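You operate a simulated robot arm through the tools that you are given. There is no shell and no other tool. Be economical: measure what you need, move in short steps, check, and stop when the job is done.

Carry out the task below with a simulated two-armed robot. There is one attempt and no reset: what you move stays moved.

Task
Pick up the cleaner bottle from the blue machine top with one hand, pass it to the other hand and put it on the line bench top. Set down upright: cleaner bottle.

The check looks at the end state, three seconds after you hand in, the way a careful person would. Anything else that was tipped, shoved, dropped, spilled or broken makes it a failure.

Robot
Two 7-joint arms with two-finger parallel grippers on one trunk, on a base that drives. Base frame: it is fixed to the floor where the robot stands at the start and does not move with it; the origin is under the middle of the robot, x ahead of it, y to its left, z up; the surface under the hand at the start is at about z = 1090. Readings come in mm, rad, newtons and seconds.
The left shoulder is at the start at [20, 170, 1328], the right one opposite. With the tool pointing down near the work surface each hand reaches from about 220 to 680 mm from the robot's upright axis, wherever it stands, measured 20 degrees to its own side. Places, roughly: line bench top [-1300, -1000, 800]. Payload 3.8 kg a hand.
The tool frame of a hand sits at the grasp point between the pads (the TCP): z along the fingers, y along the line on which they close. The tips reach 30 mm beyond it. Largest opening 110 mm; finger width 20, thickness 10; the body of the gripper, 48 by 112 mm, starts 55 mm behind the TCP.
Orientation is that of the tool frame in the base frame, as a unit quaternion [x, y, z, w]. With the fingers straight down and closing along the base's y, the tool's x points along the base's -x, its y along +y and its z along -z.

Tools
- The arms move only by the tool nudge_tool. It takes "left_motion", "right_motion" or both (then of equal length, played together; a hand with none holds still); each is a list of rows, each an object of numbers (a shift or turn left out is 0, a gripper value left out holds the last): "tx", "ty", "tz": the shift along the tool's x, y, z in mm; "wx", "wy", "wz": the turn, a rotation vector about the tool's x, y, z in rad; "gripper": the finger opening in mm, from 0 to 110. In form: [{"tx": .., "ty": .., "tz": .., "wx": .., "wy": .., "wz": .., "gripper": ..}, ...]. A call has 1 to 8 rows; each row is the pose to reach, as a shift and turn from the pose commanded when the call began, along the tool's axes at that moment. A row lasts 0.2 s, in which the tool goes at most 50 mm and 0.15 rad; a call with a longer step from one row to the next is refused whole, and so is a gripper value outside its range. Where a pose cannot be reached the arm comes as near as it can. A force on the tool above 40 N (or 10 N above the force at the start of the call, whichever is more), or a blocked arm, ends the call early, and 0.2 s more pass. The fingers move at their own pace (about 72 mm/s each) and stop on an object; they squeeze with about 41 N. The grip force told is the motor's: it shows also when the fingers shut on nothing. Time passes only in rows, and 0.2 s behind the last, so rows that repeat a pose let the fingers close. The reply holds the time, the measured pose of the TCP, the force on the tool along the base axes, the opening and the grip force, in the units named above and with some noise, with the torque about the TCP (base axes, N m) and any sound that the robot's microphone picked up.
- Cameras (640 x 400 px; columns grow to the right, rows downward): "scene" is now at [108.3, 10, 1483.8]; the picture's right is [0.12, -0.99, 0.00], its down [-0.53, -0.07, -0.84] and it looks along [0.84, 0.10, -0.54] (base axes); focal length 281 px, centre (320, 200). "left" rides on the left gripper at [73, -17, -103] in its tool frame; the picture's right is [0.23, 0.97, 0.00], its down [-0.76, 0.18, -0.62] and it looks along [-0.61, 0.14, 0.78] (tool axes); focal length 222 px, centre (320, 200). "right" rides on the right gripper at [72, 17, -103] in its tool frame; the picture's right is [-0.23, 0.97, 0.00], its down [-0.76, -0.18, -0.62] and it looks along [-0.61, -0.14, 0.78] (tool axes); focal length 222 px, centre (320, 200). There is no depth. A picture from a camera that has moved, and an enlarged one, comes with that camera's place and axes in the base frame and with its lens.
- snapshot(camera): a new picture of that camera. It takes no simulated time.
- move_column(by): slides the trunk up (or, below 0, down) by that many mm; the arms and the scene camera ride with it, the base frame stays. It gives what a move gives, with no picture.
- steer(legs): drives the robot by 1 to 6 legs, each [ahead, turn to the left] in mm and rad, along the robot's own axes; the way and the turn of a leg run together, so that a leg with both is an arc; at most 1500 mm and 3.142 rad a leg. The arms and the cameras ride along, it lands a little off, and it stops where it bumps. It gives what a move gives.
- head_to(pan, tilt): turns the head with the scene camera to pan (to the left, within 1.396 rad either way) and tilt (down, from -0.506 to 1.204), counted from straight ahead of the robot. It gives what a move gives.
- close_up(camera, box): a new picture of the part [left, top, right, bottom] of that camera's present view, enlarged. It takes no simulated time.
- sign_off(): hands the job in; it is judged then, once.

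Work in short steps. Places have to be worked out from the pictures, the camera data and where the tool is seen: move nearer, look again, correct. Check each grasp and each placing, and mend what went wrong. You have 120 turns and 88 pictures in all, those below and enlarged ones among them. Open the grippers and draw the arms clear of the work before you hand the job in, unless the task says otherwise; then end with one line.

The tools are called after "Emit:" as name(argument=value, ...) on one line, values as JSON. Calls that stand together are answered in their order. nudge_tool: Moves the arms, as the interface text tells. Its arguments: {"type":"object","properties":{"left_motion":{"type":"array"},"right_motion":{"type":"array"}},"required":[]} The other tools are called the same way: move_column (by) slides the trunk up or down; steer (legs) drives the base; head_to (pan, tilt) turns the head that bears the scene camera; snapshot (camera) takes a picture; close_up (camera, box) takes an enlarged picture of a part of a camera's view; sign_off () hands the job in.

At the start:

```text
time: 0.0
left_eef_pos: [387.1, 164.4, 1347.5]
left_tcp_rot: [-0.002, 1.0, 0.001, -0.001]
left_wrist_force: [-0.3, -0.3, -0.2]
left_moment: [-0.01, -0.04, -0.01]
left_gripper_width: 109.9
left_gripper_force: 0.0
right_eef_pos: [400.2, -138.7, 1339.7]
right_tcp_rot: [0.0, 1.0, -0.001, 0.0]
right_wrist_force: [0.5, -1.2, 0.0]
right_moment: [-0.02, 0.01, -0.04]
right_gripper_width: 110.1
right_gripper_force: 0.1
trunk travel left (down, up): [-425.0, 145.0]
robot x, y, heading: [-2.2, -0.7, 0.004]
head pan, tilt: [0.122, 0.567]
```

scene: 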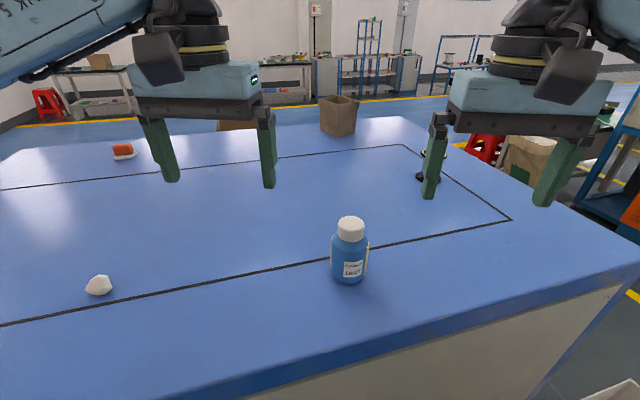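
right: 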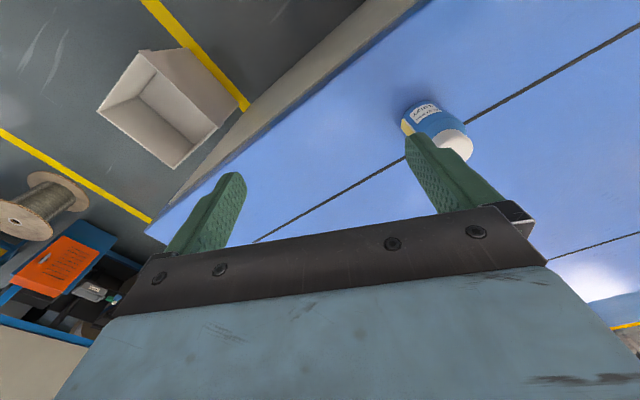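
left: 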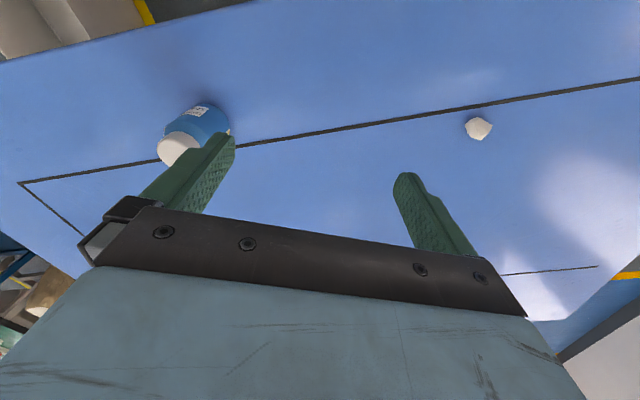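

The bottle shows at about [474, 2], roughly 117 tall and 65 wide. I'll move the left hand aside and bring the right hand above the bottle.

Emit:
nudge_tool(left_motion=[{"ty": 40}, {"ty": 80}, {"ty": 110}, {"ty": 110}], right_motion=[{"tx": -18, "ty": 35}, {"tx": -37, "ty": 70}, {"tx": -55, "ty": 105}, {"tx": -74, "ty": 141}])

Emit:
snapshot(camera="right")

Emit:
snapshot(camera="scene")

```text
time: 1.0
left_eef_pos: [387.9, 275.8, 1345.7]
left_tcp_rot: [-0.001, 1.0, -0.001, 0.0]
left_wrist_force: [-0.4, 0.4, -1.2]
left_moment: [-0.04, -0.03, 0.02]
left_gripper_width: 110.1
left_gripper_force: 0.1
right_eef_pos: [475.9, 5.4, 1341.6]
right_tcp_rot: [0.001, 1.0, -0.002, 0.0]
right_wrist_force: [0.8, 0.0, 0.3]
right_moment: [-0.01, -0.02, -0.01]
right_gripper_width: 110.2
right_gripper_force: 0.1
trunk travel left (down, up): [-425.0, 145.0]
robot x, y, heading: [1.4, -2.0, -0.002]
head pan, tilt: [0.122, 0.567]
```

```text
84 pictures are left
camera right: at [403.0, 21.3, 1444.4], right [0.23, 0.97, 0.0], down [0.76, -0.18, 0.62], along [0.61, -0.14, -0.78], focal length 222 px, centre (320, 200)
```

right: 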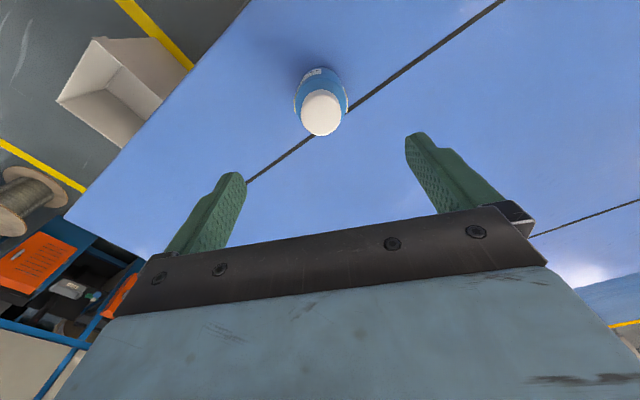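

```text
83 pictures are left
camera scene: at [108.7, 11.7, 1483.8], right [0.12, -0.99, 0.0], down [-0.53, -0.07, -0.84], along [0.84, 0.1, -0.54], focal length 281 px, centre (320, 200)
```

scene: 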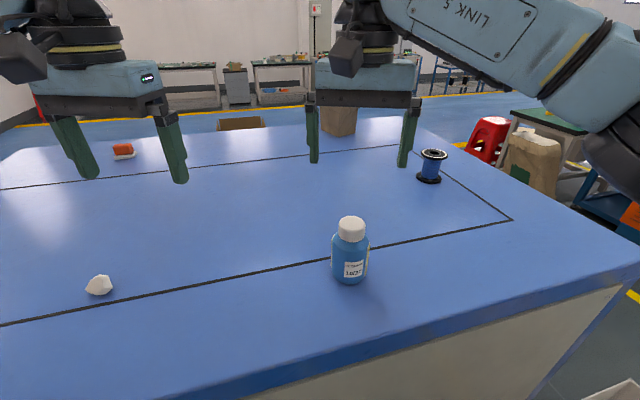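

The right hand is over the bottle: both views put the cap top at about [476, 6, 1208]. I'll descend around it and stop with the palm just above the cap.

Emit:
nudge_tool(right_motion=[{"tz": 40}, {"tz": 80}, {"tz": 120}, {"tz": 150}, {"tz": 165}, {"tz": 165}])

Emit:
snapshot(camera="scene")

Emit:
snapshot(camera="right")

```text
time: 2.4
left_eef_pos: [388.0, 273.2, 1346.5]
left_tcp_rot: [-0.001, 1.0, 0.0, 0.0]
left_wrist_force: [0.2, 0.0, 0.1]
left_moment: [-0.03, 0.01, 0.01]
left_gripper_width: 110.0
left_gripper_force: 0.1
right_eef_pos: [472.8, 3.6, 1173.6]
right_tcp_rot: [0.0, 1.0, 0.0, 0.001]
right_wrist_force: [0.2, 0.5, 0.5]
right_moment: [-0.04, 0.01, 0.01]
right_gripper_width: 110.1
right_gripper_force: 0.0
trunk travel left (down, up): [-425.0, 145.0]
robot x, y, heading: [-2.0, -3.0, -0.003]
head pan, tilt: [0.122, 0.567]
```

```text
82 pictures are left
camera scene: at [108.3, 10.2, 1483.8], right [0.12, -0.99, 0.0], down [-0.53, -0.07, -0.84], along [0.84, 0.1, -0.54], focal length 281 px, centre (320, 200)
```

scene: 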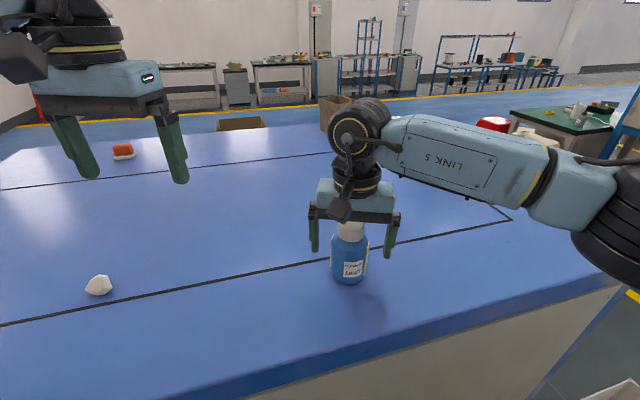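

```text
81 pictures are left
camera right: at [399.8, 19.4, 1277.9], right [0.23, 0.97, 0.0], down [0.76, -0.18, 0.62], along [0.61, -0.14, -0.78], focal length 222 px, centre (320, 200)
```

right: 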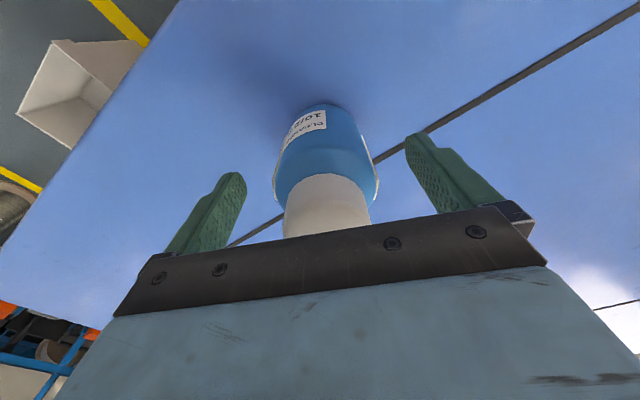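

Bottle is centered between the fingers with the cap just under the palm. I'll lower 9 mm more and close.

Emit:
nudge_tool(right_motion=[{"tz": 9}, {"tz": 9, "gripper": 75}, {"tz": 9, "gripper": 75}, {"tz": 9, "gripper": 40}, {"tz": 9, "gripper": 40}, {"tz": 9, "gripper": 40}])

Emit:
snapshot(camera="right")

```text
time: 3.8
left_eef_pos: [387.9, 273.2, 1345.9]
left_tcp_rot: [-0.001, 1.0, 0.001, 0.0]
left_wrist_force: [0.6, -0.1, 0.1]
left_moment: [-0.01, 0.0, 0.0]
left_gripper_width: 110.2
left_gripper_force: 0.0
right_eef_pos: [472.9, 4.1, 1165.8]
right_tcp_rot: [0.0, 1.0, 0.0, 0.0]
right_wrist_force: [-0.1, 1.0, -0.4]
right_moment: [-0.03, 0.02, 0.01]
right_gripper_width: 59.9
right_gripper_force: 40.6
trunk travel left (down, up): [-425.0, 145.0]
robot x, y, heading: [2.5, -1.0, 0.003]
head pan, tilt: [0.122, 0.567]
```

```text
80 pictures are left
camera right: at [399.9, 20.0, 1269.3], right [0.23, 0.97, 0.0], down [0.76, -0.18, 0.62], along [0.61, -0.14, -0.78], focal length 222 px, centre (320, 200)
```

right: 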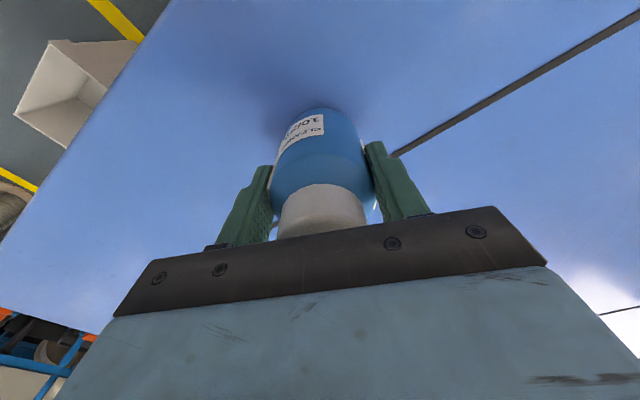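

Firm grip at 60 mm. I'll lift the bottle 150 mm while starting the left hand's yaw for a side grasp.

Emit:
nudge_tool(right_motion=[{"tz": -10}, {"tz": -30}, {"tz": -60}, {"tz": -90}, {"tz": -120}, {"tz": -140}, {"tz": -150}, {"tz": -150}], left_motion=[{"wz": -0.14, "ty": 15}, {"wz": -0.28, "ty": 30}, {"wz": -0.42, "ty": 45}, {"wz": -0.56, "ty": 60}, {"wz": -0.7, "ty": 60}, {"wz": -0.84, "ty": 60}, {"wz": -0.98, "ty": 60}, {"wz": -1.12, "ty": 60}])

Emit:
snapshot(camera="scene")

```text
time: 5.6
left_eef_pos: [388.7, 334.4, 1345.9]
left_tcp_rot: [-0.532, 0.847, -0.001, 0.0]
left_wrist_force: [0.0, 1.4, -0.9]
left_moment: [-0.02, 0.0, -0.01]
left_gripper_width: 110.1
left_gripper_force: 0.0
right_eef_pos: [471.4, 3.4, 1317.2]
right_tcp_rot: [0.0, 1.0, 0.0, 0.001]
right_wrist_force: [0.4, 1.0, -1.9]
right_moment: [0.02, 0.01, -0.03]
right_gripper_width: 41.6
right_gripper_force: 41.4
trunk travel left (down, up): [-425.0, 145.0]
robot x, y, heading: [-0.5, 2.8, 0.001]
head pan, tilt: [0.122, 0.567]
```

```text
79 pictures are left
camera scene: at [108.5, 9.9, 1483.8], right [0.12, -0.99, 0.0], down [-0.53, -0.07, -0.84], along [0.84, 0.1, -0.54], focal length 281 px, centre (320, 200)
```

scene: 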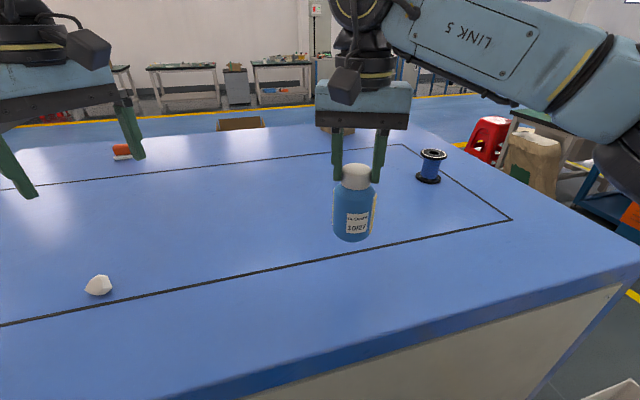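

The opening fell to 41.6: the bottle slid down so the fingers now hold the cap. I'll look closely.

Emit:
close_up(camera="scene", box=[290, 100, 430, 260])

Emit:
snapshot(camera="right")

```text
2.50 times, centred on (360, 180) of scene
camera zoom: at [108.5, 9.9, 1483.8], right [0.12, -0.99, 0.0], down [-0.53, -0.07, -0.84], along [0.84, 0.1, -0.54], focal length 703 px, centre (220, 250)
```

zoom: 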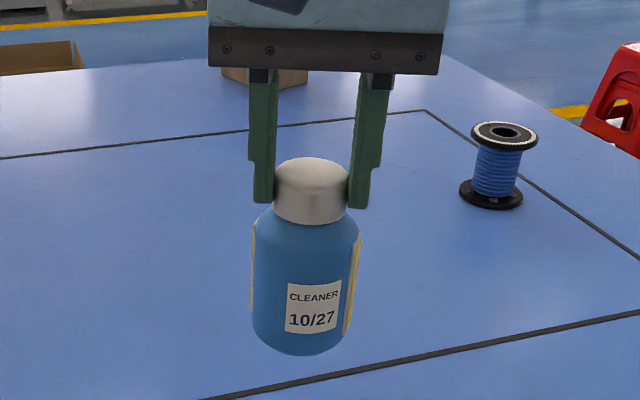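

```text
77 pictures are left
camera right: at [397.9, 19.4, 1420.8], right [0.23, 0.97, 0.0], down [0.76, -0.18, 0.62], along [0.61, -0.14, -0.78], focal length 222 px, centre (320, 200)
```

right: 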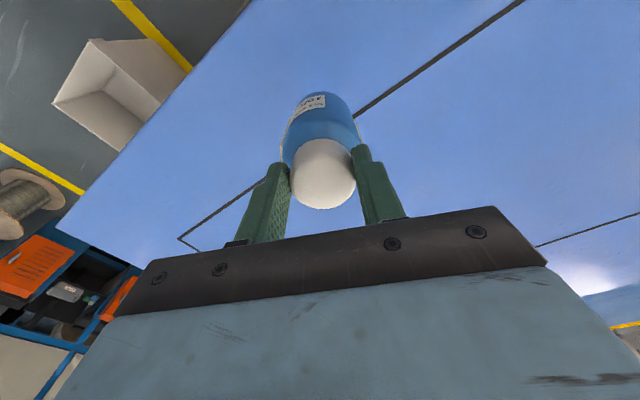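

The cap is now held squarely between the finger ends and the body is free, which suits the handover. I'll lower it somewhat for safety and finish the left yaw.

Emit:
nudge_tool(right_motion=[{"tz": 15}, {"tz": 30}, {"tz": 45}, {"tz": 50}], left_motion=[{"wz": -0.14}, {"wz": -0.28}, {"wz": -0.42}, {"wz": -0.45}])

Emit:
close_up(camera="scene", box=[290, 100, 430, 260])

```text
time: 6.6
left_eef_pos: [387.7, 335.8, 1346.5]
left_tcp_rot: [0.708, -0.706, -0.001, 0.0]
left_wrist_force: [-0.6, 0.0, -0.1]
left_moment: [0.01, -0.01, -0.04]
left_gripper_width: 109.9
left_gripper_force: 0.1
right_eef_pos: [470.5, 2.4, 1264.6]
right_tcp_rot: [0.0, 1.0, 0.0, 0.0]
right_wrist_force: [0.2, -0.5, -1.9]
right_moment: [-0.01, 0.01, 0.02]
right_gripper_width: 41.8
right_gripper_force: 40.9
trunk travel left (down, up): [-425.0, 145.0]
robot x, y, heading: [0.4, 0.7, 0.003]
head pan, tilt: [0.122, 0.567]
```

```text
2.50 times, centred on (360, 180) of scene
camera zoom: at [108.4, 10.1, 1483.8], right [0.12, -0.99, 0.0], down [-0.53, -0.07, -0.84], along [0.84, 0.1, -0.54], focal length 703 px, centre (220, 250)
```

zoom: 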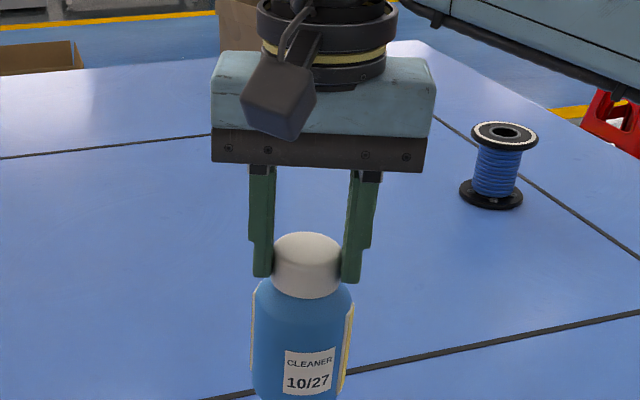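

Grip steady (41.8 mm). Now tilt the left hand towards horizontal, pointing right with its camera up.

Emit:
nudge_tool(left_motion=[{"wy": 0.15}, {"wy": 0.3}, {"wy": 0.45}, {"wy": 0.6}, {"wy": 0.75}, {"wy": 0.9}, {"wy": 1.05}, {"wy": 1.2}])

Emit:
snapshot(camera="left")

```text
time: 8.4
left_eef_pos: [387.9, 336.2, 1346.8]
left_tcp_rot: [0.583, -0.582, 0.402, 0.399]
left_wrist_force: [0.4, -0.8, -0.5]
left_moment: [0.01, 0.03, 0.03]
left_gripper_width: 109.8
left_gripper_force: 0.0
right_eef_pos: [472.7, 3.2, 1265.2]
right_tcp_rot: [0.0, 1.0, -0.001, 0.0]
right_wrist_force: [-0.2, -0.1, -1.7]
right_moment: [0.0, -0.01, 0.0]
right_gripper_width: 41.7
right_gripper_force: 40.6
trunk travel left (down, up): [-425.0, 145.0]
robot x, y, heading: [-3.9, 0.4, 0.003]
head pan, tilt: [0.122, 0.567]
```

```text
75 pictures are left
camera left: at [405.7, 406.4, 1452.2], right [-0.97, -0.08, 0.21], down [-0.18, 0.85, -0.49], along [-0.14, -0.51, -0.85], focal length 222 px, centre (320, 200)
```

left: 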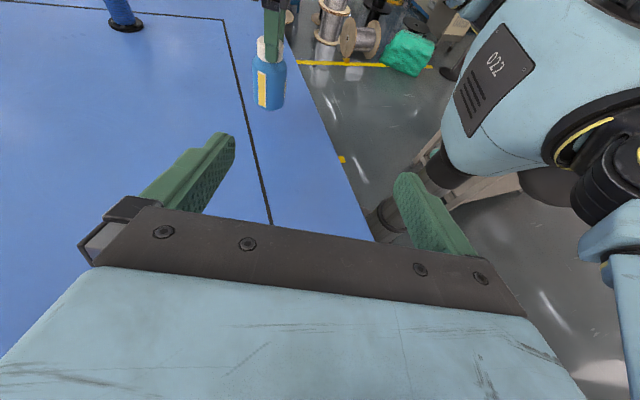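

Orientation works. Now bring the left hand to a pre-grasp about 175 mm to the left of the bottle, at body height.

Emit:
nudge_tool(left_motion=[{"tx": -14, "ty": -14, "tz": 32, "wy": 0.1}, {"tx": -28, "ty": -28, "tz": 64, "wy": 0.1}, {"tx": -43, "ty": -42, "tz": 97, "wy": 0.1}, {"tx": -57, "ty": -56, "tz": 129, "wy": 0.1}, {"tx": -71, "ty": -70, "tz": 162, "wy": 0.1}, {"tx": -85, "ty": -85, "tz": 194, "wy": 0.1}, {"tx": -85, "ty": -85, "tz": 194, "wy": 0.1}])

Emit:
snapshot(camera="left")

Emit:
snapshot(camera="scene")

```text
time: 10.0
left_eef_pos: [475.7, 187.0, 1199.8]
left_tcp_rot: [-0.562, 0.563, -0.429, -0.428]
left_wrist_force: [-0.2, -0.3, -0.5]
left_moment: [0.01, 0.0, 0.06]
left_gripper_width: 110.1
left_gripper_force: 0.0
right_eef_pos: [472.5, 2.6, 1265.7]
right_tcp_rot: [-0.001, 1.0, 0.0, 0.0]
right_wrist_force: [-0.3, 0.2, -2.1]
right_moment: [0.01, 0.04, 0.01]
right_gripper_width: 42.1
right_gripper_force: 41.2
trunk travel left (down, up): [-425.0, 145.0]
robot x, y, heading: [2.1, -2.8, -0.0]
head pan, tilt: [0.122, 0.567]
```

```text
74 pictures are left
camera left: at [494.4, 268.1, 1297.5], right [-0.97, -0.06, 0.22], down [-0.18, 0.8, -0.57], along [-0.14, -0.59, -0.79], focal length 222 px, centre (320, 200)
```

left: 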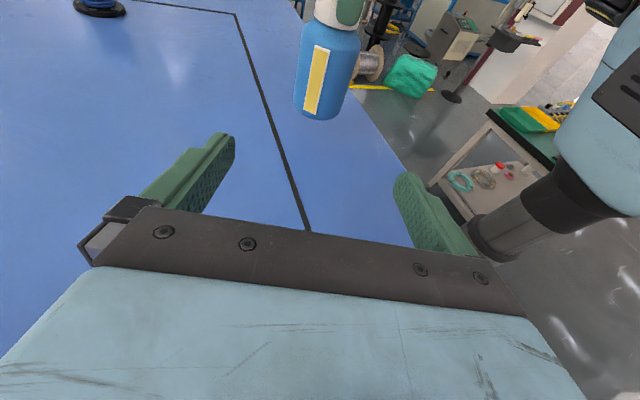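

```text
73 pictures are left
camera scene: at [107.8, 10.5, 1483.9], right [0.12, -0.99, 0.0], down [-0.53, -0.07, -0.84], along [0.84, 0.1, -0.54], focal length 281 px, centre (320, 200)
```

scene: 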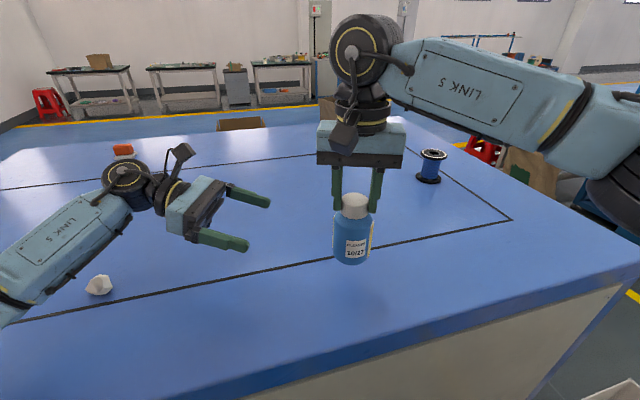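

The bottle bottom is at about z = 1141 and the axis at [473, 3]. I advance the left hand horizontally so its open fingers straddle the body, below the right fingertips.

Emit:
nudge_tool(left_motion=[{"tx": 9, "ty": 2, "tz": 37}, {"tx": 18, "ty": 2, "tz": 74}, {"tx": 27, "ty": 2, "tz": 111}, {"tx": 34, "ty": 2, "tz": 139}, {"tx": 41, "ty": 2, "tz": 167}, {"tx": 41, "ty": 2, "tz": 167}])

Emit:
snapshot(camera="left")

Emit:
close_up(camera="scene", box=[240, 100, 440, 300])

```text
time: 11.4
left_eef_pos: [466.8, 18.4, 1195.1]
left_tcp_rot: [0.565, -0.564, 0.431, 0.42]
left_wrist_force: [1.2, -0.2, -0.3]
left_moment: [0.0, -0.04, -0.01]
left_gripper_width: 109.9
left_gripper_force: 0.0
right_eef_pos: [464.4, 2.0, 1269.4]
right_tcp_rot: [0.001, 1.0, 0.0, 0.004]
right_wrist_force: [-0.1, 0.9, -2.9]
right_moment: [-0.01, 0.02, 0.0]
right_gripper_width: 42.1
right_gripper_force: 41.4
trunk travel left (down, up): [-425.0, 145.0]
robot x, y, heading: [1.0, 1.0, 0.001]
head pan, tilt: [0.122, 0.567]
```

```text
72 pictures are left
camera left: at [483.1, 99.0, 1294.5], right [-0.98, -0.07, 0.21], down [-0.18, 0.81, -0.56], along [-0.13, -0.59, -0.8], focal length 222 px, centre (320, 200)
```

left: 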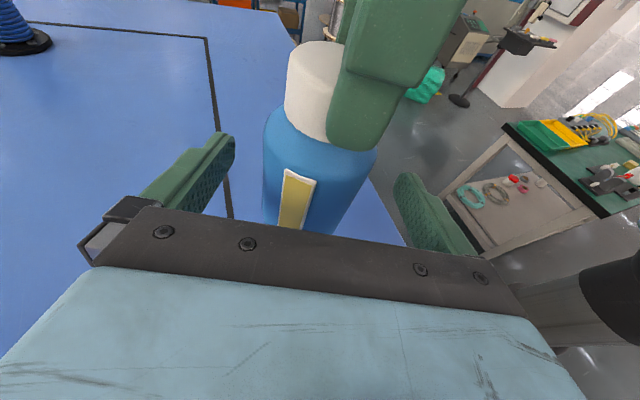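

```text
2.00 times, centred on (340, 200) of scene
camera zoom: at [98.4, 11.1, 1485.3], right [0.12, -0.99, 0.0], down [-0.53, -0.07, -0.85], along [0.84, 0.1, -0.53], focal length 562 px, centre (280, 200)
```

zoom: 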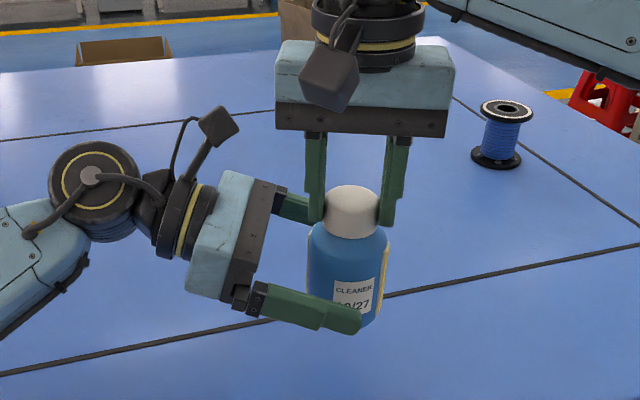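

The whole robot leaned back slightly (camera shifted 10 mm), so the left elbow or forearm may be resting on the table. I'll look left before doing anything.

Emit:
head_to(pan=0.9, tilt=0.8)

Emit:
snapshot(camera="scene")

```text
time: 12.5
left_eef_pos: [467.3, 19.0, 1196.3]
left_tcp_rot: [0.565, -0.564, 0.432, 0.42]
left_wrist_force: [0.2, 0.1, 1.0]
left_moment: [-0.03, -0.01, -0.02]
left_gripper_width: 110.0
left_gripper_force: 0.1
right_eef_pos: [464.1, 1.6, 1268.3]
right_tcp_rot: [0.0, 1.0, 0.0, 0.003]
right_wrist_force: [0.0, -0.5, -2.9]
right_moment: [-0.02, 0.03, -0.01]
right_gripper_width: 42.0
right_gripper_force: 41.3
trunk travel left (down, up): [-425.0, 145.0]
robot x, y, heading: [-2.9, -0.2, -0.002]
head pan, tilt: [0.901, 0.799]
```

```text
70 pictures are left
camera scene: at [60.3, 62.0, 1464.8], right [0.78, -0.62, 0.01], down [-0.44, -0.56, -0.7], along [0.44, 0.55, -0.71], focal length 281 px, centre (320, 200)
```

scene: 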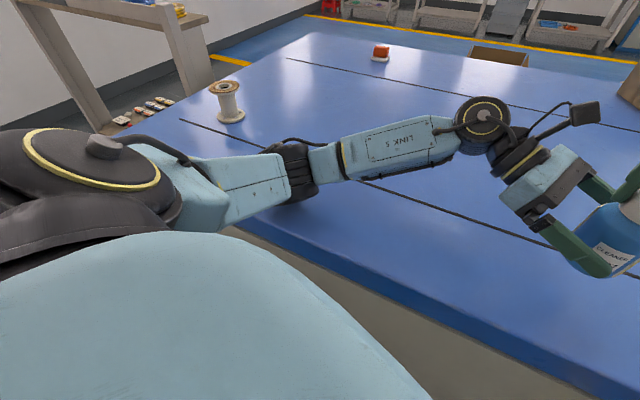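

The left elbow is resting on the table edge. Raising the whole trunk lifts both arms and bottle together.

Emit:
move_column(by=90)

Emit:
snapshot(camera="scene")

Emit:
snapshot(camera="left")

```text
time: 13.8
left_eef_pos: [471.5, 14.6, 1281.7]
left_tcp_rot: [0.563, -0.562, 0.428, 0.428]
left_wrist_force: [0.1, 0.6, -0.4]
left_moment: [0.0, 0.0, 0.02]
left_gripper_width: 110.0
left_gripper_force: 0.0
right_eef_pos: [472.7, 1.7, 1354.2]
right_tcp_rot: [0.0, 1.0, 0.0, -0.001]
right_wrist_force: [0.2, -0.6, -2.0]
right_moment: [-0.01, 0.01, 0.0]
right_gripper_width: 41.6
right_gripper_force: 40.9
trunk travel left (down, up): [-515.0, 55.0]
robot x, y, heading: [1.7, 3.5, -0.001]
head pan, tilt: [0.901, 0.799]
```

```text
69 pictures are left
camera scene: at [70.2, 62.7, 1553.9], right [0.78, -0.62, 0.0], down [-0.45, -0.56, -0.7], along [0.43, 0.55, -0.72], focal length 281 px, centre (320, 200)
```

scene: 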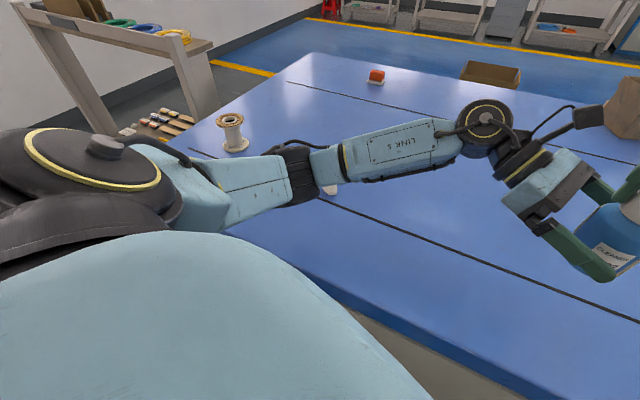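

```text
68 pictures are left
camera left: at [490.4, 95.0, 1379.2], right [-0.97, -0.06, 0.22], down [-0.18, 0.8, -0.57], along [-0.14, -0.59, -0.79], focal length 222 px, centre (320, 200)
```

left: 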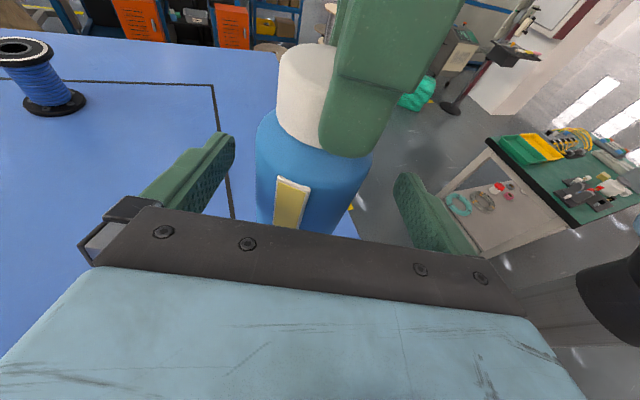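

Robot is level again, white lump undisturbed. The bottle body sits between the left fingers; close the left gripper.

Emit:
nudge_tool(left_motion=[{"gripper": 80}, {"gripper": 80}, {"gripper": 45}, {"gripper": 45}, {"gripper": 45}, {"gripper": 45}])

Emit:
head_to(pan=0.122, tilt=0.567)

Emit:
close_up(camera="scene", box=[240, 100, 440, 300])

Emit:
snapshot(camera="left")

```text
time: 15.2
left_eef_pos: [475.0, 16.3, 1281.2]
left_tcp_rot: [0.566, -0.56, 0.429, 0.426]
left_wrist_force: [36.6, -1.7, -2.5]
left_moment: [0.21, 1.42, 0.4]
left_gripper_width: 59.6
left_gripper_force: 41.6
right_eef_pos: [469.7, 3.2, 1355.4]
right_tcp_rot: [-0.002, 1.0, 0.002, -0.005]
right_wrist_force: [-37.9, 1.3, 2.5]
right_moment: [0.0, 1.32, 0.05]
right_gripper_width: 41.9
right_gripper_force: 41.5
trunk travel left (down, up): [-515.0, 55.0]
robot x, y, heading: [0.3, 3.3, 0.002]
head pan, tilt: [0.901, 0.799]
```

```text
time: 16.3
left_eef_pos: [473.9, 15.6, 1281.0]
left_tcp_rot: [0.565, -0.56, 0.43, 0.427]
left_wrist_force: [36.6, 0.6, -1.5]
left_moment: [0.03, 1.39, 0.45]
left_gripper_width: 59.8
left_gripper_force: 40.7
right_eef_pos: [470.0, 3.0, 1354.9]
right_tcp_rot: [-0.002, 1.0, 0.002, -0.005]
right_wrist_force: [-37.1, -1.4, 1.6]
right_moment: [0.02, 1.35, 0.06]
right_gripper_width: 41.9
right_gripper_force: 41.4
trunk travel left (down, up): [-515.0, 55.0]
robot x, y, heading: [4.1, 1.5, 0.004]
head pan, tilt: [0.122, 0.567]
```

```text
2.00 times, centred on (340, 200) of scene
camera zoom: at [108.5, 10.1, 1573.8], right [0.12, -0.99, 0.0], down [-0.53, -0.07, -0.84], along [0.84, 0.1, -0.54], focal length 562 px, centre (280, 200)
```

zoom: 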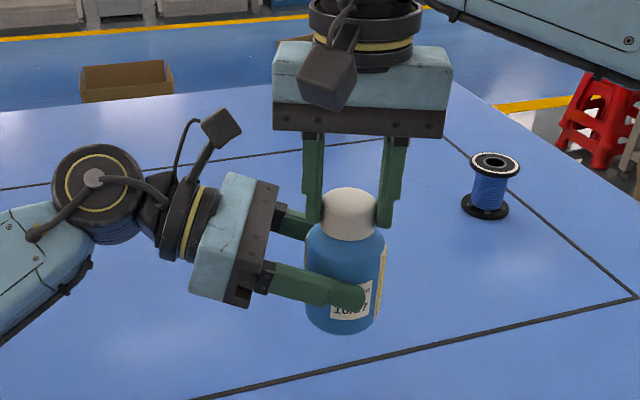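

```text
66 pictures are left
camera left: at [492.3, 96.1, 1378.8], right [-0.97, -0.07, 0.22], down [-0.19, 0.8, -0.57], along [-0.14, -0.59, -0.79], focal length 222 px, centre (320, 200)
```

left: 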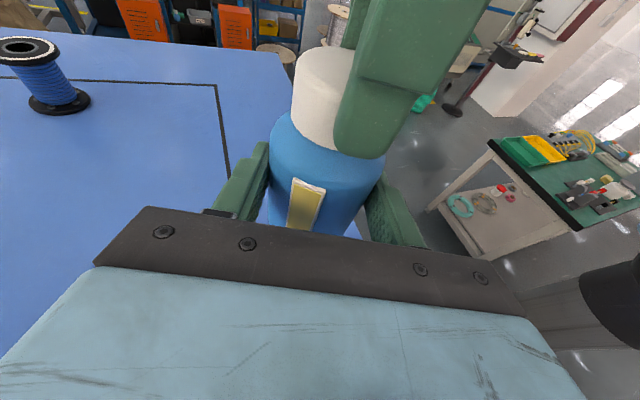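

Both hands hold it, with a 37 N lateral preload. I'll shift the left hand a few mm to +x to relieve that before releasing.

Emit:
nudge_tool(left_motion=[{"ty": -2}, {"ty": -4}, {"ty": -4}])

```text
time: 17.1
left_eef_pos: [475.5, 13.5, 1281.2]
left_tcp_rot: [0.565, -0.561, 0.429, 0.427]
left_wrist_force: [24.7, 4.4, -5.0]
left_moment: [-0.39, 0.47, 0.48]
left_gripper_width: 59.8
left_gripper_force: 40.8
right_eef_pos: [471.0, 2.7, 1355.6]
right_tcp_rot: [0.0, 1.0, 0.001, -0.003]
right_wrist_force: [-26.2, -3.8, 4.3]
right_moment: [0.21, 1.43, -0.16]
right_gripper_width: 42.0
right_gripper_force: 41.1
trunk travel left (down, up): [-515.0, 55.0]
robot x, y, heading: [0.2, -1.3, -0.003]
head pan, tilt: [0.122, 0.567]
```

The preload fell to 25 N; continue in the same direction.

Emit:
nudge_tool(left_motion=[{"ty": -3}, {"ty": -6}, {"ty": -8}, {"ty": -8}])

```text
time: 18.1
left_eef_pos: [480.0, 12.1, 1282.3]
left_tcp_rot: [-0.562, 0.564, -0.426, -0.429]
left_wrist_force: [-17.8, 13.9, -4.0]
left_moment: [-0.61, -0.41, -0.24]
left_gripper_width: 59.5
left_gripper_force: 41.1
right_eef_pos: [474.7, 1.2, 1355.0]
right_tcp_rot: [0.004, 1.0, -0.001, 0.003]
right_wrist_force: [18.0, -12.9, 4.3]
right_moment: [-0.32, -0.87, -0.06]
right_gripper_width: 41.8
right_gripper_force: 40.5
trunk travel left (down, up): [-515.0, 55.0]
robot x, y, heading: [4.3, -3.7, -0.0]
head pan, tilt: [0.122, 0.567]
```

Overshot slightly; back off 3 mm, then check.

Emit:
nudge_tool(left_motion=[{"ty": 2, "tz": -1}, {"ty": 3.5, "tz": -2}, {"ty": 3.5, "tz": -2}])

```text
time: 18.9
left_eef_pos: [478.2, 14.1, 1282.4]
left_tcp_rot: [-0.563, 0.564, -0.426, -0.429]
left_wrist_force: [-18.2, 5.3, -4.9]
left_moment: [0.01, 0.08, -0.01]
left_gripper_width: 59.6
left_gripper_force: 41.0
right_eef_pos: [472.4, 2.4, 1355.3]
right_tcp_rot: [0.0, 1.0, 0.0, 0.002]
right_wrist_force: [17.4, -5.4, 5.7]
right_moment: [-0.27, -1.45, -0.18]
right_gripper_width: 42.2
right_gripper_force: 41.2
trunk travel left (down, up): [-515.0, 55.0]
robot x, y, heading: [2.7, 0.1, -0.003]
head pan, tilt: [0.122, 0.567]
```

Residual 18 N is small compliance; left grip is firm. Open the right hand a little and lift it straight up.

Emit:
nudge_tool(right_motion=[{"gripper": 62}, {"gripper": 62}, {"tz": -15}, {"tz": -45}, {"tz": -85}, {"tz": -110}, {"tz": -110}])

Emit:
snapshot(camera="scene")

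Emit:
snapshot(camera="left")

```text
time: 20.5
left_eef_pos: [480.1, 15.1, 1283.2]
left_tcp_rot: [0.563, -0.562, 0.429, 0.428]
left_wrist_force: [0.3, 1.0, -2.7]
left_moment: [0.02, 0.02, 0.01]
left_gripper_width: 59.7
left_gripper_force: 40.5
right_eef_pos: [475.7, 3.7, 1464.7]
right_tcp_rot: [0.0, 1.0, 0.0, -0.001]
right_wrist_force: [-0.1, 0.2, 0.0]
right_moment: [-0.01, 0.02, -0.02]
right_gripper_width: 62.1
right_gripper_force: 0.0
trunk travel left (down, up): [-515.0, 55.0]
robot x, y, heading: [1.1, -0.9, 0.002]
head pan, tilt: [0.122, 0.567]
```

```text
65 pictures are left
camera scene: at [108.7, 9.8, 1573.8], right [0.12, -0.99, 0.0], down [-0.53, -0.07, -0.84], along [0.84, 0.1, -0.54], focal length 281 px, centre (320, 200)
```

scene: 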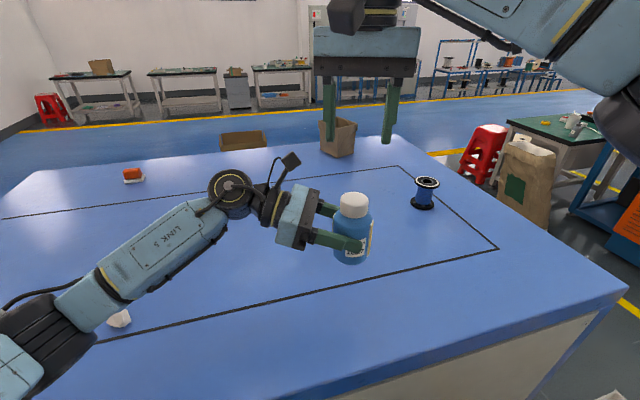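

```text
64 pictures are left
camera left: at [498.2, 95.5, 1380.2], right [-0.97, -0.06, 0.22], down [-0.18, 0.8, -0.57], along [-0.14, -0.59, -0.79], focal length 222 px, centre (320, 200)
```

left: 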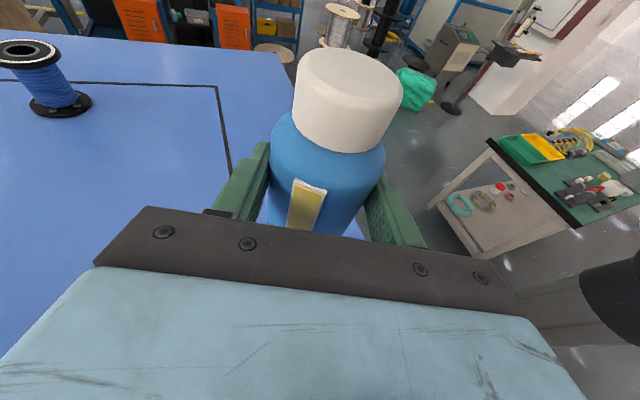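

The left hand holds the bottle upright. I draw the right hand aside and look to the right for the route to the bench.

Emit:
nudge_tool(right_motion=[{"tx": 15, "ty": -40}, {"tx": 30, "ty": -80}, {"tx": 45, "ty": -120}, {"tx": 60, "ty": -160}, {"tx": 75, "ty": -200}, {"tx": 90, "ty": -235}])

Emit:
head_to(pan=-1.396, tilt=0.5)

Emit:
snapshot(camera="scene")

Emit:
head_to(pan=1.396, tilt=0.5)

Emit:
snapshot(camera="scene")

```text
time: 21.9
left_eef_pos: [478.8, 14.6, 1283.9]
left_tcp_rot: [0.563, -0.563, 0.428, 0.427]
left_wrist_force: [0.2, -1.1, -2.1]
left_moment: [0.04, -0.01, -0.02]
left_gripper_width: 59.5
left_gripper_force: 41.0
right_eef_pos: [380.7, -234.8, 1465.0]
right_tcp_rot: [0.0, 1.0, 0.001, -0.001]
right_wrist_force: [0.1, -0.5, -0.5]
right_moment: [0.0, -0.01, 0.0]
right_gripper_width: 61.8
right_gripper_force: 0.0
trunk travel left (down, up): [-515.0, 55.0]
robot x, y, heading: [1.0, -2.9, 0.003]
head pan, tilt: [0.122, 0.567]
```

```text
time: 23.5
left_eef_pos: [480.0, 14.9, 1282.1]
left_tcp_rot: [-0.563, 0.563, -0.428, -0.428]
left_wrist_force: [0.5, -0.1, -2.2]
left_moment: [0.02, 0.03, 0.01]
left_gripper_width: 59.4
left_gripper_force: 41.6
right_eef_pos: [382.4, -233.6, 1466.0]
right_tcp_rot: [0.001, 1.0, 0.0, 0.0]
right_wrist_force: [-1.3, -0.6, -0.1]
right_moment: [-0.01, -0.01, 0.02]
right_gripper_width: 62.1
right_gripper_force: 0.0
trunk travel left (down, up): [-515.0, 55.0]
robot x, y, heading: [-0.6, -2.3, 0.002]
head pan, tilt: [-1.396, 0.499]
```

```text
63 pictures are left
camera scene: at [35.7, -90.5, 1580.0], right [-0.98, -0.17, 0.0], down [-0.08, 0.47, -0.88], along [0.15, -0.86, -0.48], focal length 281 px, centre (320, 200)
```

scene: 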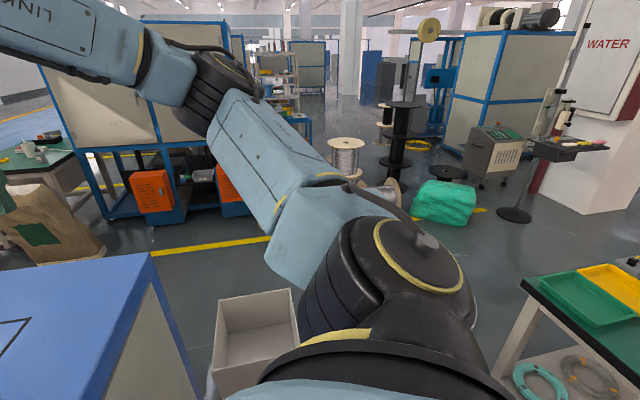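

```text
time: 26.0
left_eef_pos: [479.6, 14.9, 1282.2]
left_tcp_rot: [-0.563, 0.563, -0.428, -0.428]
left_wrist_force: [0.0, 1.4, -1.7]
left_moment: [0.03, 0.0, -0.02]
left_gripper_width: 59.6
left_gripper_force: 40.5
right_eef_pos: [381.5, -232.9, 1464.1]
right_tcp_rot: [0.001, 1.0, -0.001, 0.0]
right_wrist_force: [0.1, 0.7, 0.3]
right_moment: [0.03, 0.0, 0.0]
right_gripper_width: 62.0
right_gripper_force: 0.0
trunk travel left (down, up): [-515.0, 55.0]
robot x, y, heading: [4.2, 1.3, -0.005]
head pan, tilt: [1.396, 0.499]
```

```text
62 pictures are left
camera scene: at [35.6, 88.7, 1580.0], right [0.98, -0.17, 0.0], down [-0.08, -0.47, -0.88], along [0.15, 0.86, -0.48], focal length 281 px, centre (320, 200)
```

scene: 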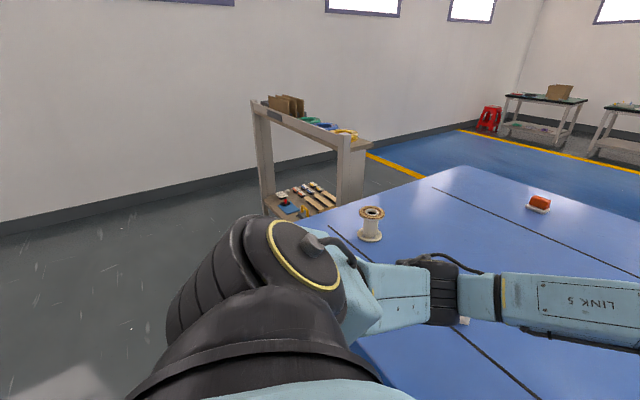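

Bottle is secure. The green-topped bench shows at the right rear (near corner about [-585, -1000]). I'll back off 200 mm from the machine and turn right to look at it.

Emit:
steer(legs=[[-200, 0], [0, -1.2]])

Emit:
head_to(pan=-0.9, tilt=0.45)

Emit:
snapshot(camera="scene")

```text
time: 30.6
left_eef_pos: [-11.4, -439.8, 1281.3]
left_tcp_rot: [-0.148, 0.782, -0.113, -0.594]
left_wrist_force: [-0.2, 0.0, -1.6]
left_moment: [0.04, -0.03, 0.0]
left_gripper_width: 59.5
left_gripper_force: 41.3
right_eef_pos: [-279.2, -441.0, 1465.4]
right_tcp_rot: [0.563, 0.827, 0.0, 0.0]
right_wrist_force: [1.2, -0.3, 0.6]
right_moment: [0.03, 0.0, 0.02]
right_gripper_width: 62.0
right_gripper_force: 0.0
trunk travel left (down, up): [-515.0, 55.0]
robot x, y, heading: [-199.4, 1.1, -1.192]
head pan, tilt: [1.396, 0.499]
```

```text
time: 32.7
left_eef_pos: [-11.8, -441.4, 1282.2]
left_tcp_rot: [-0.149, 0.782, -0.113, -0.594]
left_wrist_force: [-0.8, -0.3, -2.1]
left_moment: [0.02, -0.05, 0.02]
left_gripper_width: 59.3
left_gripper_force: 41.6
right_eef_pos: [-278.8, -441.3, 1464.9]
right_tcp_rot: [0.563, 0.827, 0.0, 0.0]
right_wrist_force: [0.3, 0.3, 0.0]
right_moment: [-0.01, 0.04, 0.0]
right_gripper_width: 61.7
right_gripper_force: 0.1
trunk travel left (down, up): [-515.0, 55.0]
robot x, y, heading: [-204.9, -1.7, -1.193]
head pan, tilt: [-0.901, 0.45]
```

```text
61 pictures are left
camera scene: at [-241.7, -100.4, 1584.4], right [-0.87, 0.5, 0.0], down [0.22, 0.38, -0.9], along [-0.45, -0.78, -0.44], focal length 281 px, centre (320, 200)
```

scene: 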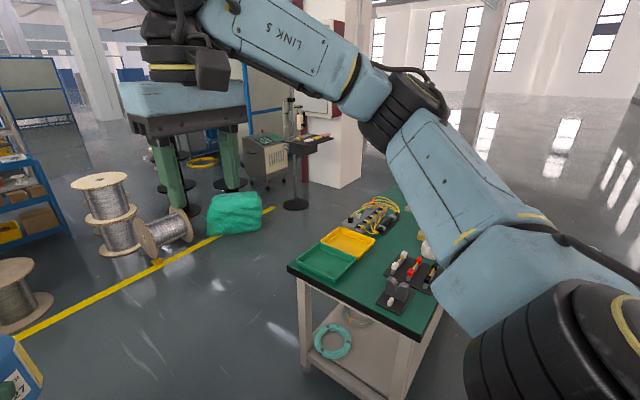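

The bench is about 1320 × 550 with its long side nearly parallel to my current front. I'll turn to face it fully to see which part is free.

Emit:
steer(legs=[[0, -1.2]])

Emit:
head_to(pan=0.0, tilt=0.5)

Emit:
snapshot(camera="scene")

```text
time: 36.1
left_eef_pos: [-547.1, -333.9, 1281.7]
left_tcp_rot: [0.322, 0.728, 0.245, -0.553]
left_wrist_force: [0.5, 0.2, -0.9]
left_moment: [-0.04, 0.01, 0.03]
left_gripper_width: 59.4
left_gripper_force: 40.9
right_eef_pos: [-641.2, -84.2, 1465.6]
right_tcp_rot: [0.933, 0.36, 0.001, 0.0]
right_wrist_force: [0.5, -0.2, -0.6]
right_moment: [0.0, -0.01, 0.02]
right_gripper_width: 62.1
right_gripper_force: 0.0
trunk travel left (down, up): [-515.0, 55.0]
robot x, y, heading: [-202.3, -0.3, -2.406]
head pan, tilt: [-0.901, 0.45]
```

```text
time: 37.3
left_eef_pos: [-547.4, -333.9, 1281.7]
left_tcp_rot: [0.322, 0.728, 0.245, -0.553]
left_wrist_force: [-0.3, 0.3, -2.9]
left_moment: [-0.03, 0.01, 0.04]
left_gripper_width: 59.7
left_gripper_force: 40.6
right_eef_pos: [-641.2, -84.8, 1465.9]
right_tcp_rot: [0.933, 0.36, 0.0, 0.0]
right_wrist_force: [0.4, -0.5, -0.4]
right_moment: [0.01, 0.01, -0.01]
right_gripper_width: 61.8
right_gripper_force: 0.1
trunk travel left (down, up): [-515.0, 55.0]
robot x, y, heading: [-200.6, -3.4, -2.404]
head pan, tilt: [0.0, 0.499]
```

```text
60 pictures are left
camera scene: at [-286.7, -76.4, 1580.0], right [-0.67, 0.74, 0.0], down [0.35, 0.32, -0.88], along [-0.65, -0.59, -0.48], focal length 281 px, centre (320, 200)
```

scene: 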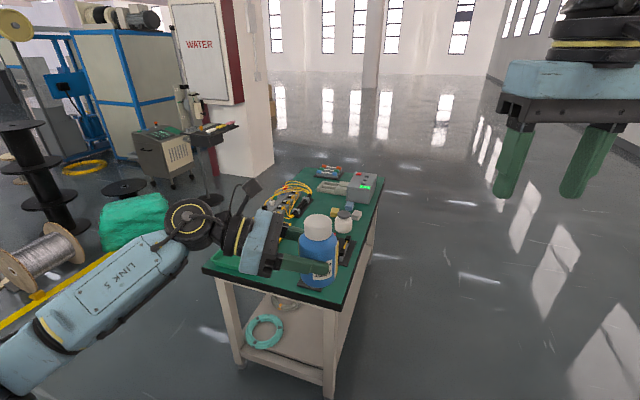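

The bench has several objects; zoom in to find free space.

Emit:
close_up(camera="scene", box=[200, 150, 400, 310])

```text
2.50 times, centred on (300, 230) of scene
camera zoom: at [-286.7, -76.4, 1580.0], right [-0.67, 0.74, 0.0], down [0.35, 0.32, -0.88], along [-0.65, -0.59, -0.48], focal length 703 px, centre (370, 125)
```

zoom: 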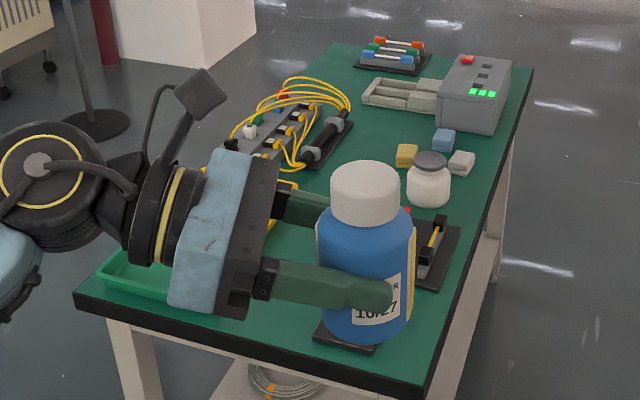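

Fixtures sit near the closer end, with open green area around the middle. I'll drive around to the open long side, keeping ~370 mm clear of the bench corner, and face the bench.

Emit:
steer(legs=[[0, -0.573], [1103, 0], [0, 1.782]])

Emit:
head_to(pan=0.0, tilt=0.75)

Emit:
snapshot(camera="scene")

```text
time: 48.8
left_eef_pos: [-1091.3, -600.7, 1282.9]
left_tcp_rot: [-0.148, 0.782, -0.112, -0.595]
left_wrist_force: [0.4, -0.1, -2.8]
left_moment: [0.0, -0.02, 0.01]
left_gripper_width: 59.7
left_gripper_force: 40.8
right_eef_pos: [-1356.2, -601.0, 1465.1]
right_tcp_rot: [0.563, 0.826, 0.0, 0.0]
right_wrist_force: [0.0, 0.0, 0.2]
right_moment: [0.01, 0.0, 0.0]
right_gripper_width: 62.1
right_gripper_force: 0.1
trunk travel left (down, up): [-515.0, 55.0]
robot x, y, heading: [-1278.0, -159.6, -1.2]
head pan, tilt: [0.0, 0.499]
```

```text
time: 49.6
left_eef_pos: [-1089.5, -601.2, 1282.5]
left_tcp_rot: [-0.148, 0.782, -0.112, -0.595]
left_wrist_force: [-0.3, -0.5, -1.8]
left_moment: [0.01, -0.05, -0.02]
left_gripper_width: 59.5
left_gripper_force: 41.0
right_eef_pos: [-1357.9, -600.3, 1464.6]
right_tcp_rot: [0.564, 0.826, 0.0, -0.001]
right_wrist_force: [0.6, 1.0, -0.4]
right_moment: [-0.01, 0.01, 0.02]
right_gripper_width: 62.3
right_gripper_force: 0.0
trunk travel left (down, up): [-515.0, 55.0]
robot x, y, heading: [-1280.7, -158.4, -1.199]
head pan, tilt: [0.0, 0.75]
```

```text
58 pictures are left
camera scene: at [-1242.7, -257.5, 1558.1], right [-0.93, -0.36, 0.0], down [-0.25, 0.63, -0.73], along [0.27, -0.68, -0.68], focal length 281 px, centre (320, 200)
```

scene: 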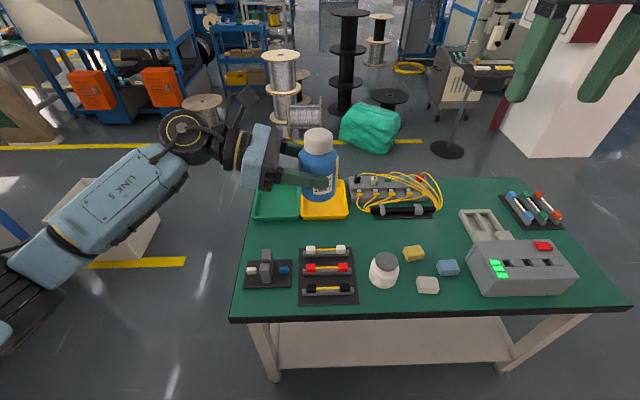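

Clear view. A free spot lies near the bench's left end, between the trays and the fixtures, where the hand itself would stay mostly off the bench end. I'll first shift the left hand outwards and forward relative to the robot.

Emit:
nudge_tool(left_motion=[{"tx": -9, "ty": -20, "tz": -34}, {"tx": -19, "ty": -40, "tz": -68}, {"tx": -28, "ty": -60, "tz": -102}, {"tx": -38, "ty": -80, "tz": -136}, {"tx": -47, "ty": -100, "tz": -170}, {"tx": -47, "ty": -100, "tz": -170}])

Emit:
head_to(pan=0.3, tilt=0.8)

Emit:
snapshot(camera="scene")

```text
time: 51.0
left_eef_pos: [-890.4, -627.4, 1282.6]
left_tcp_rot: [-0.148, 0.782, -0.113, -0.595]
left_wrist_force: [0.7, 0.5, -1.5]
left_moment: [0.01, -0.05, -0.01]
left_gripper_width: 59.5
left_gripper_force: 40.5
right_eef_pos: [-1357.3, -600.7, 1465.3]
right_tcp_rot: [0.563, 0.826, 0.0, 0.0]
right_wrist_force: [-0.4, 0.1, -0.2]
right_moment: [-0.02, 0.01, -0.07]
right_gripper_width: 61.9
right_gripper_force: 0.0
trunk travel left (down, up): [-515.0, 55.0]
robot x, y, heading: [-1280.0, -161.8, -1.202]
head pan, tilt: [0.0, 0.75]
```

```text
time: 51.8
left_eef_pos: [-889.9, -628.8, 1282.0]
left_tcp_rot: [-0.148, 0.783, -0.112, -0.594]
left_wrist_force: [0.6, 0.0, -2.8]
left_moment: [0.0, 0.0, 0.0]
left_gripper_width: 59.5
left_gripper_force: 40.7
right_eef_pos: [-1357.1, -601.6, 1466.0]
right_tcp_rot: [0.564, 0.826, 0.0, 0.0]
right_wrist_force: [0.0, 0.6, 0.2]
right_moment: [-0.01, 0.0, -0.03]
right_gripper_width: 62.3
right_gripper_force: 0.0
trunk travel left (down, up): [-515.0, 55.0]
robot x, y, heading: [-1274.8, -159.5, -1.197]
head pan, tilt: [0.3, 0.799]
```

```text
57 pictures are left
camera scene: at [-1222.5, -243.5, 1554.0], right [-0.78, -0.62, 0.0], down [-0.45, 0.56, -0.7], along [0.43, -0.55, -0.72], focal length 281 px, centre (320, 200)
```

scene: 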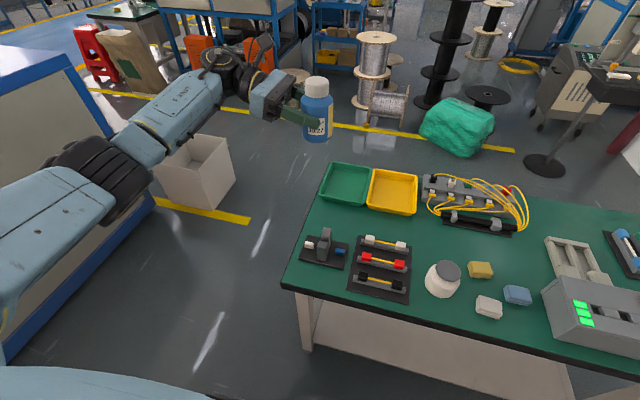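

The target bottle spot is about [-861, -777], midway between tray and fixture and 85 mm from the bench end. Drive ahead 150 mm.

Emit:
steer(legs=[[150, 0]])

Emit:
snapshot(camera="scene")

```text
time: 53.2
left_eef_pos: [-835.9, -768.6, 1281.3]
left_tcp_rot: [-0.147, 0.783, -0.112, -0.595]
left_wrist_force: [-0.3, -0.8, -1.8]
left_moment: [0.05, -0.05, 0.01]
left_gripper_width: 59.3
left_gripper_force: 41.1
right_eef_pos: [-1302.8, -740.2, 1465.6]
right_tcp_rot: [0.564, 0.826, 0.0, 0.001]
right_wrist_force: [-0.6, 0.2, -0.2]
right_moment: [0.0, 0.0, 0.01]
right_gripper_width: 62.0
right_gripper_force: 0.1
trunk travel left (down, up): [-515.0, 55.0]
robot x, y, heading: [-1225.0, -301.5, -1.198]
head pan, tilt: [0.3, 0.799]
```

```text
56 pictures are left
camera scene: at [-1167.8, -383.8, 1554.1], right [-0.78, -0.62, 0.0], down [-0.45, 0.56, -0.7], along [0.43, -0.55, -0.72], focal length 281 px, centre (320, 200)
```

scene: 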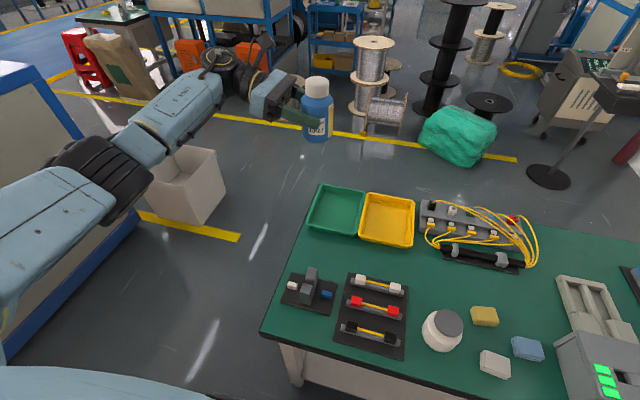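

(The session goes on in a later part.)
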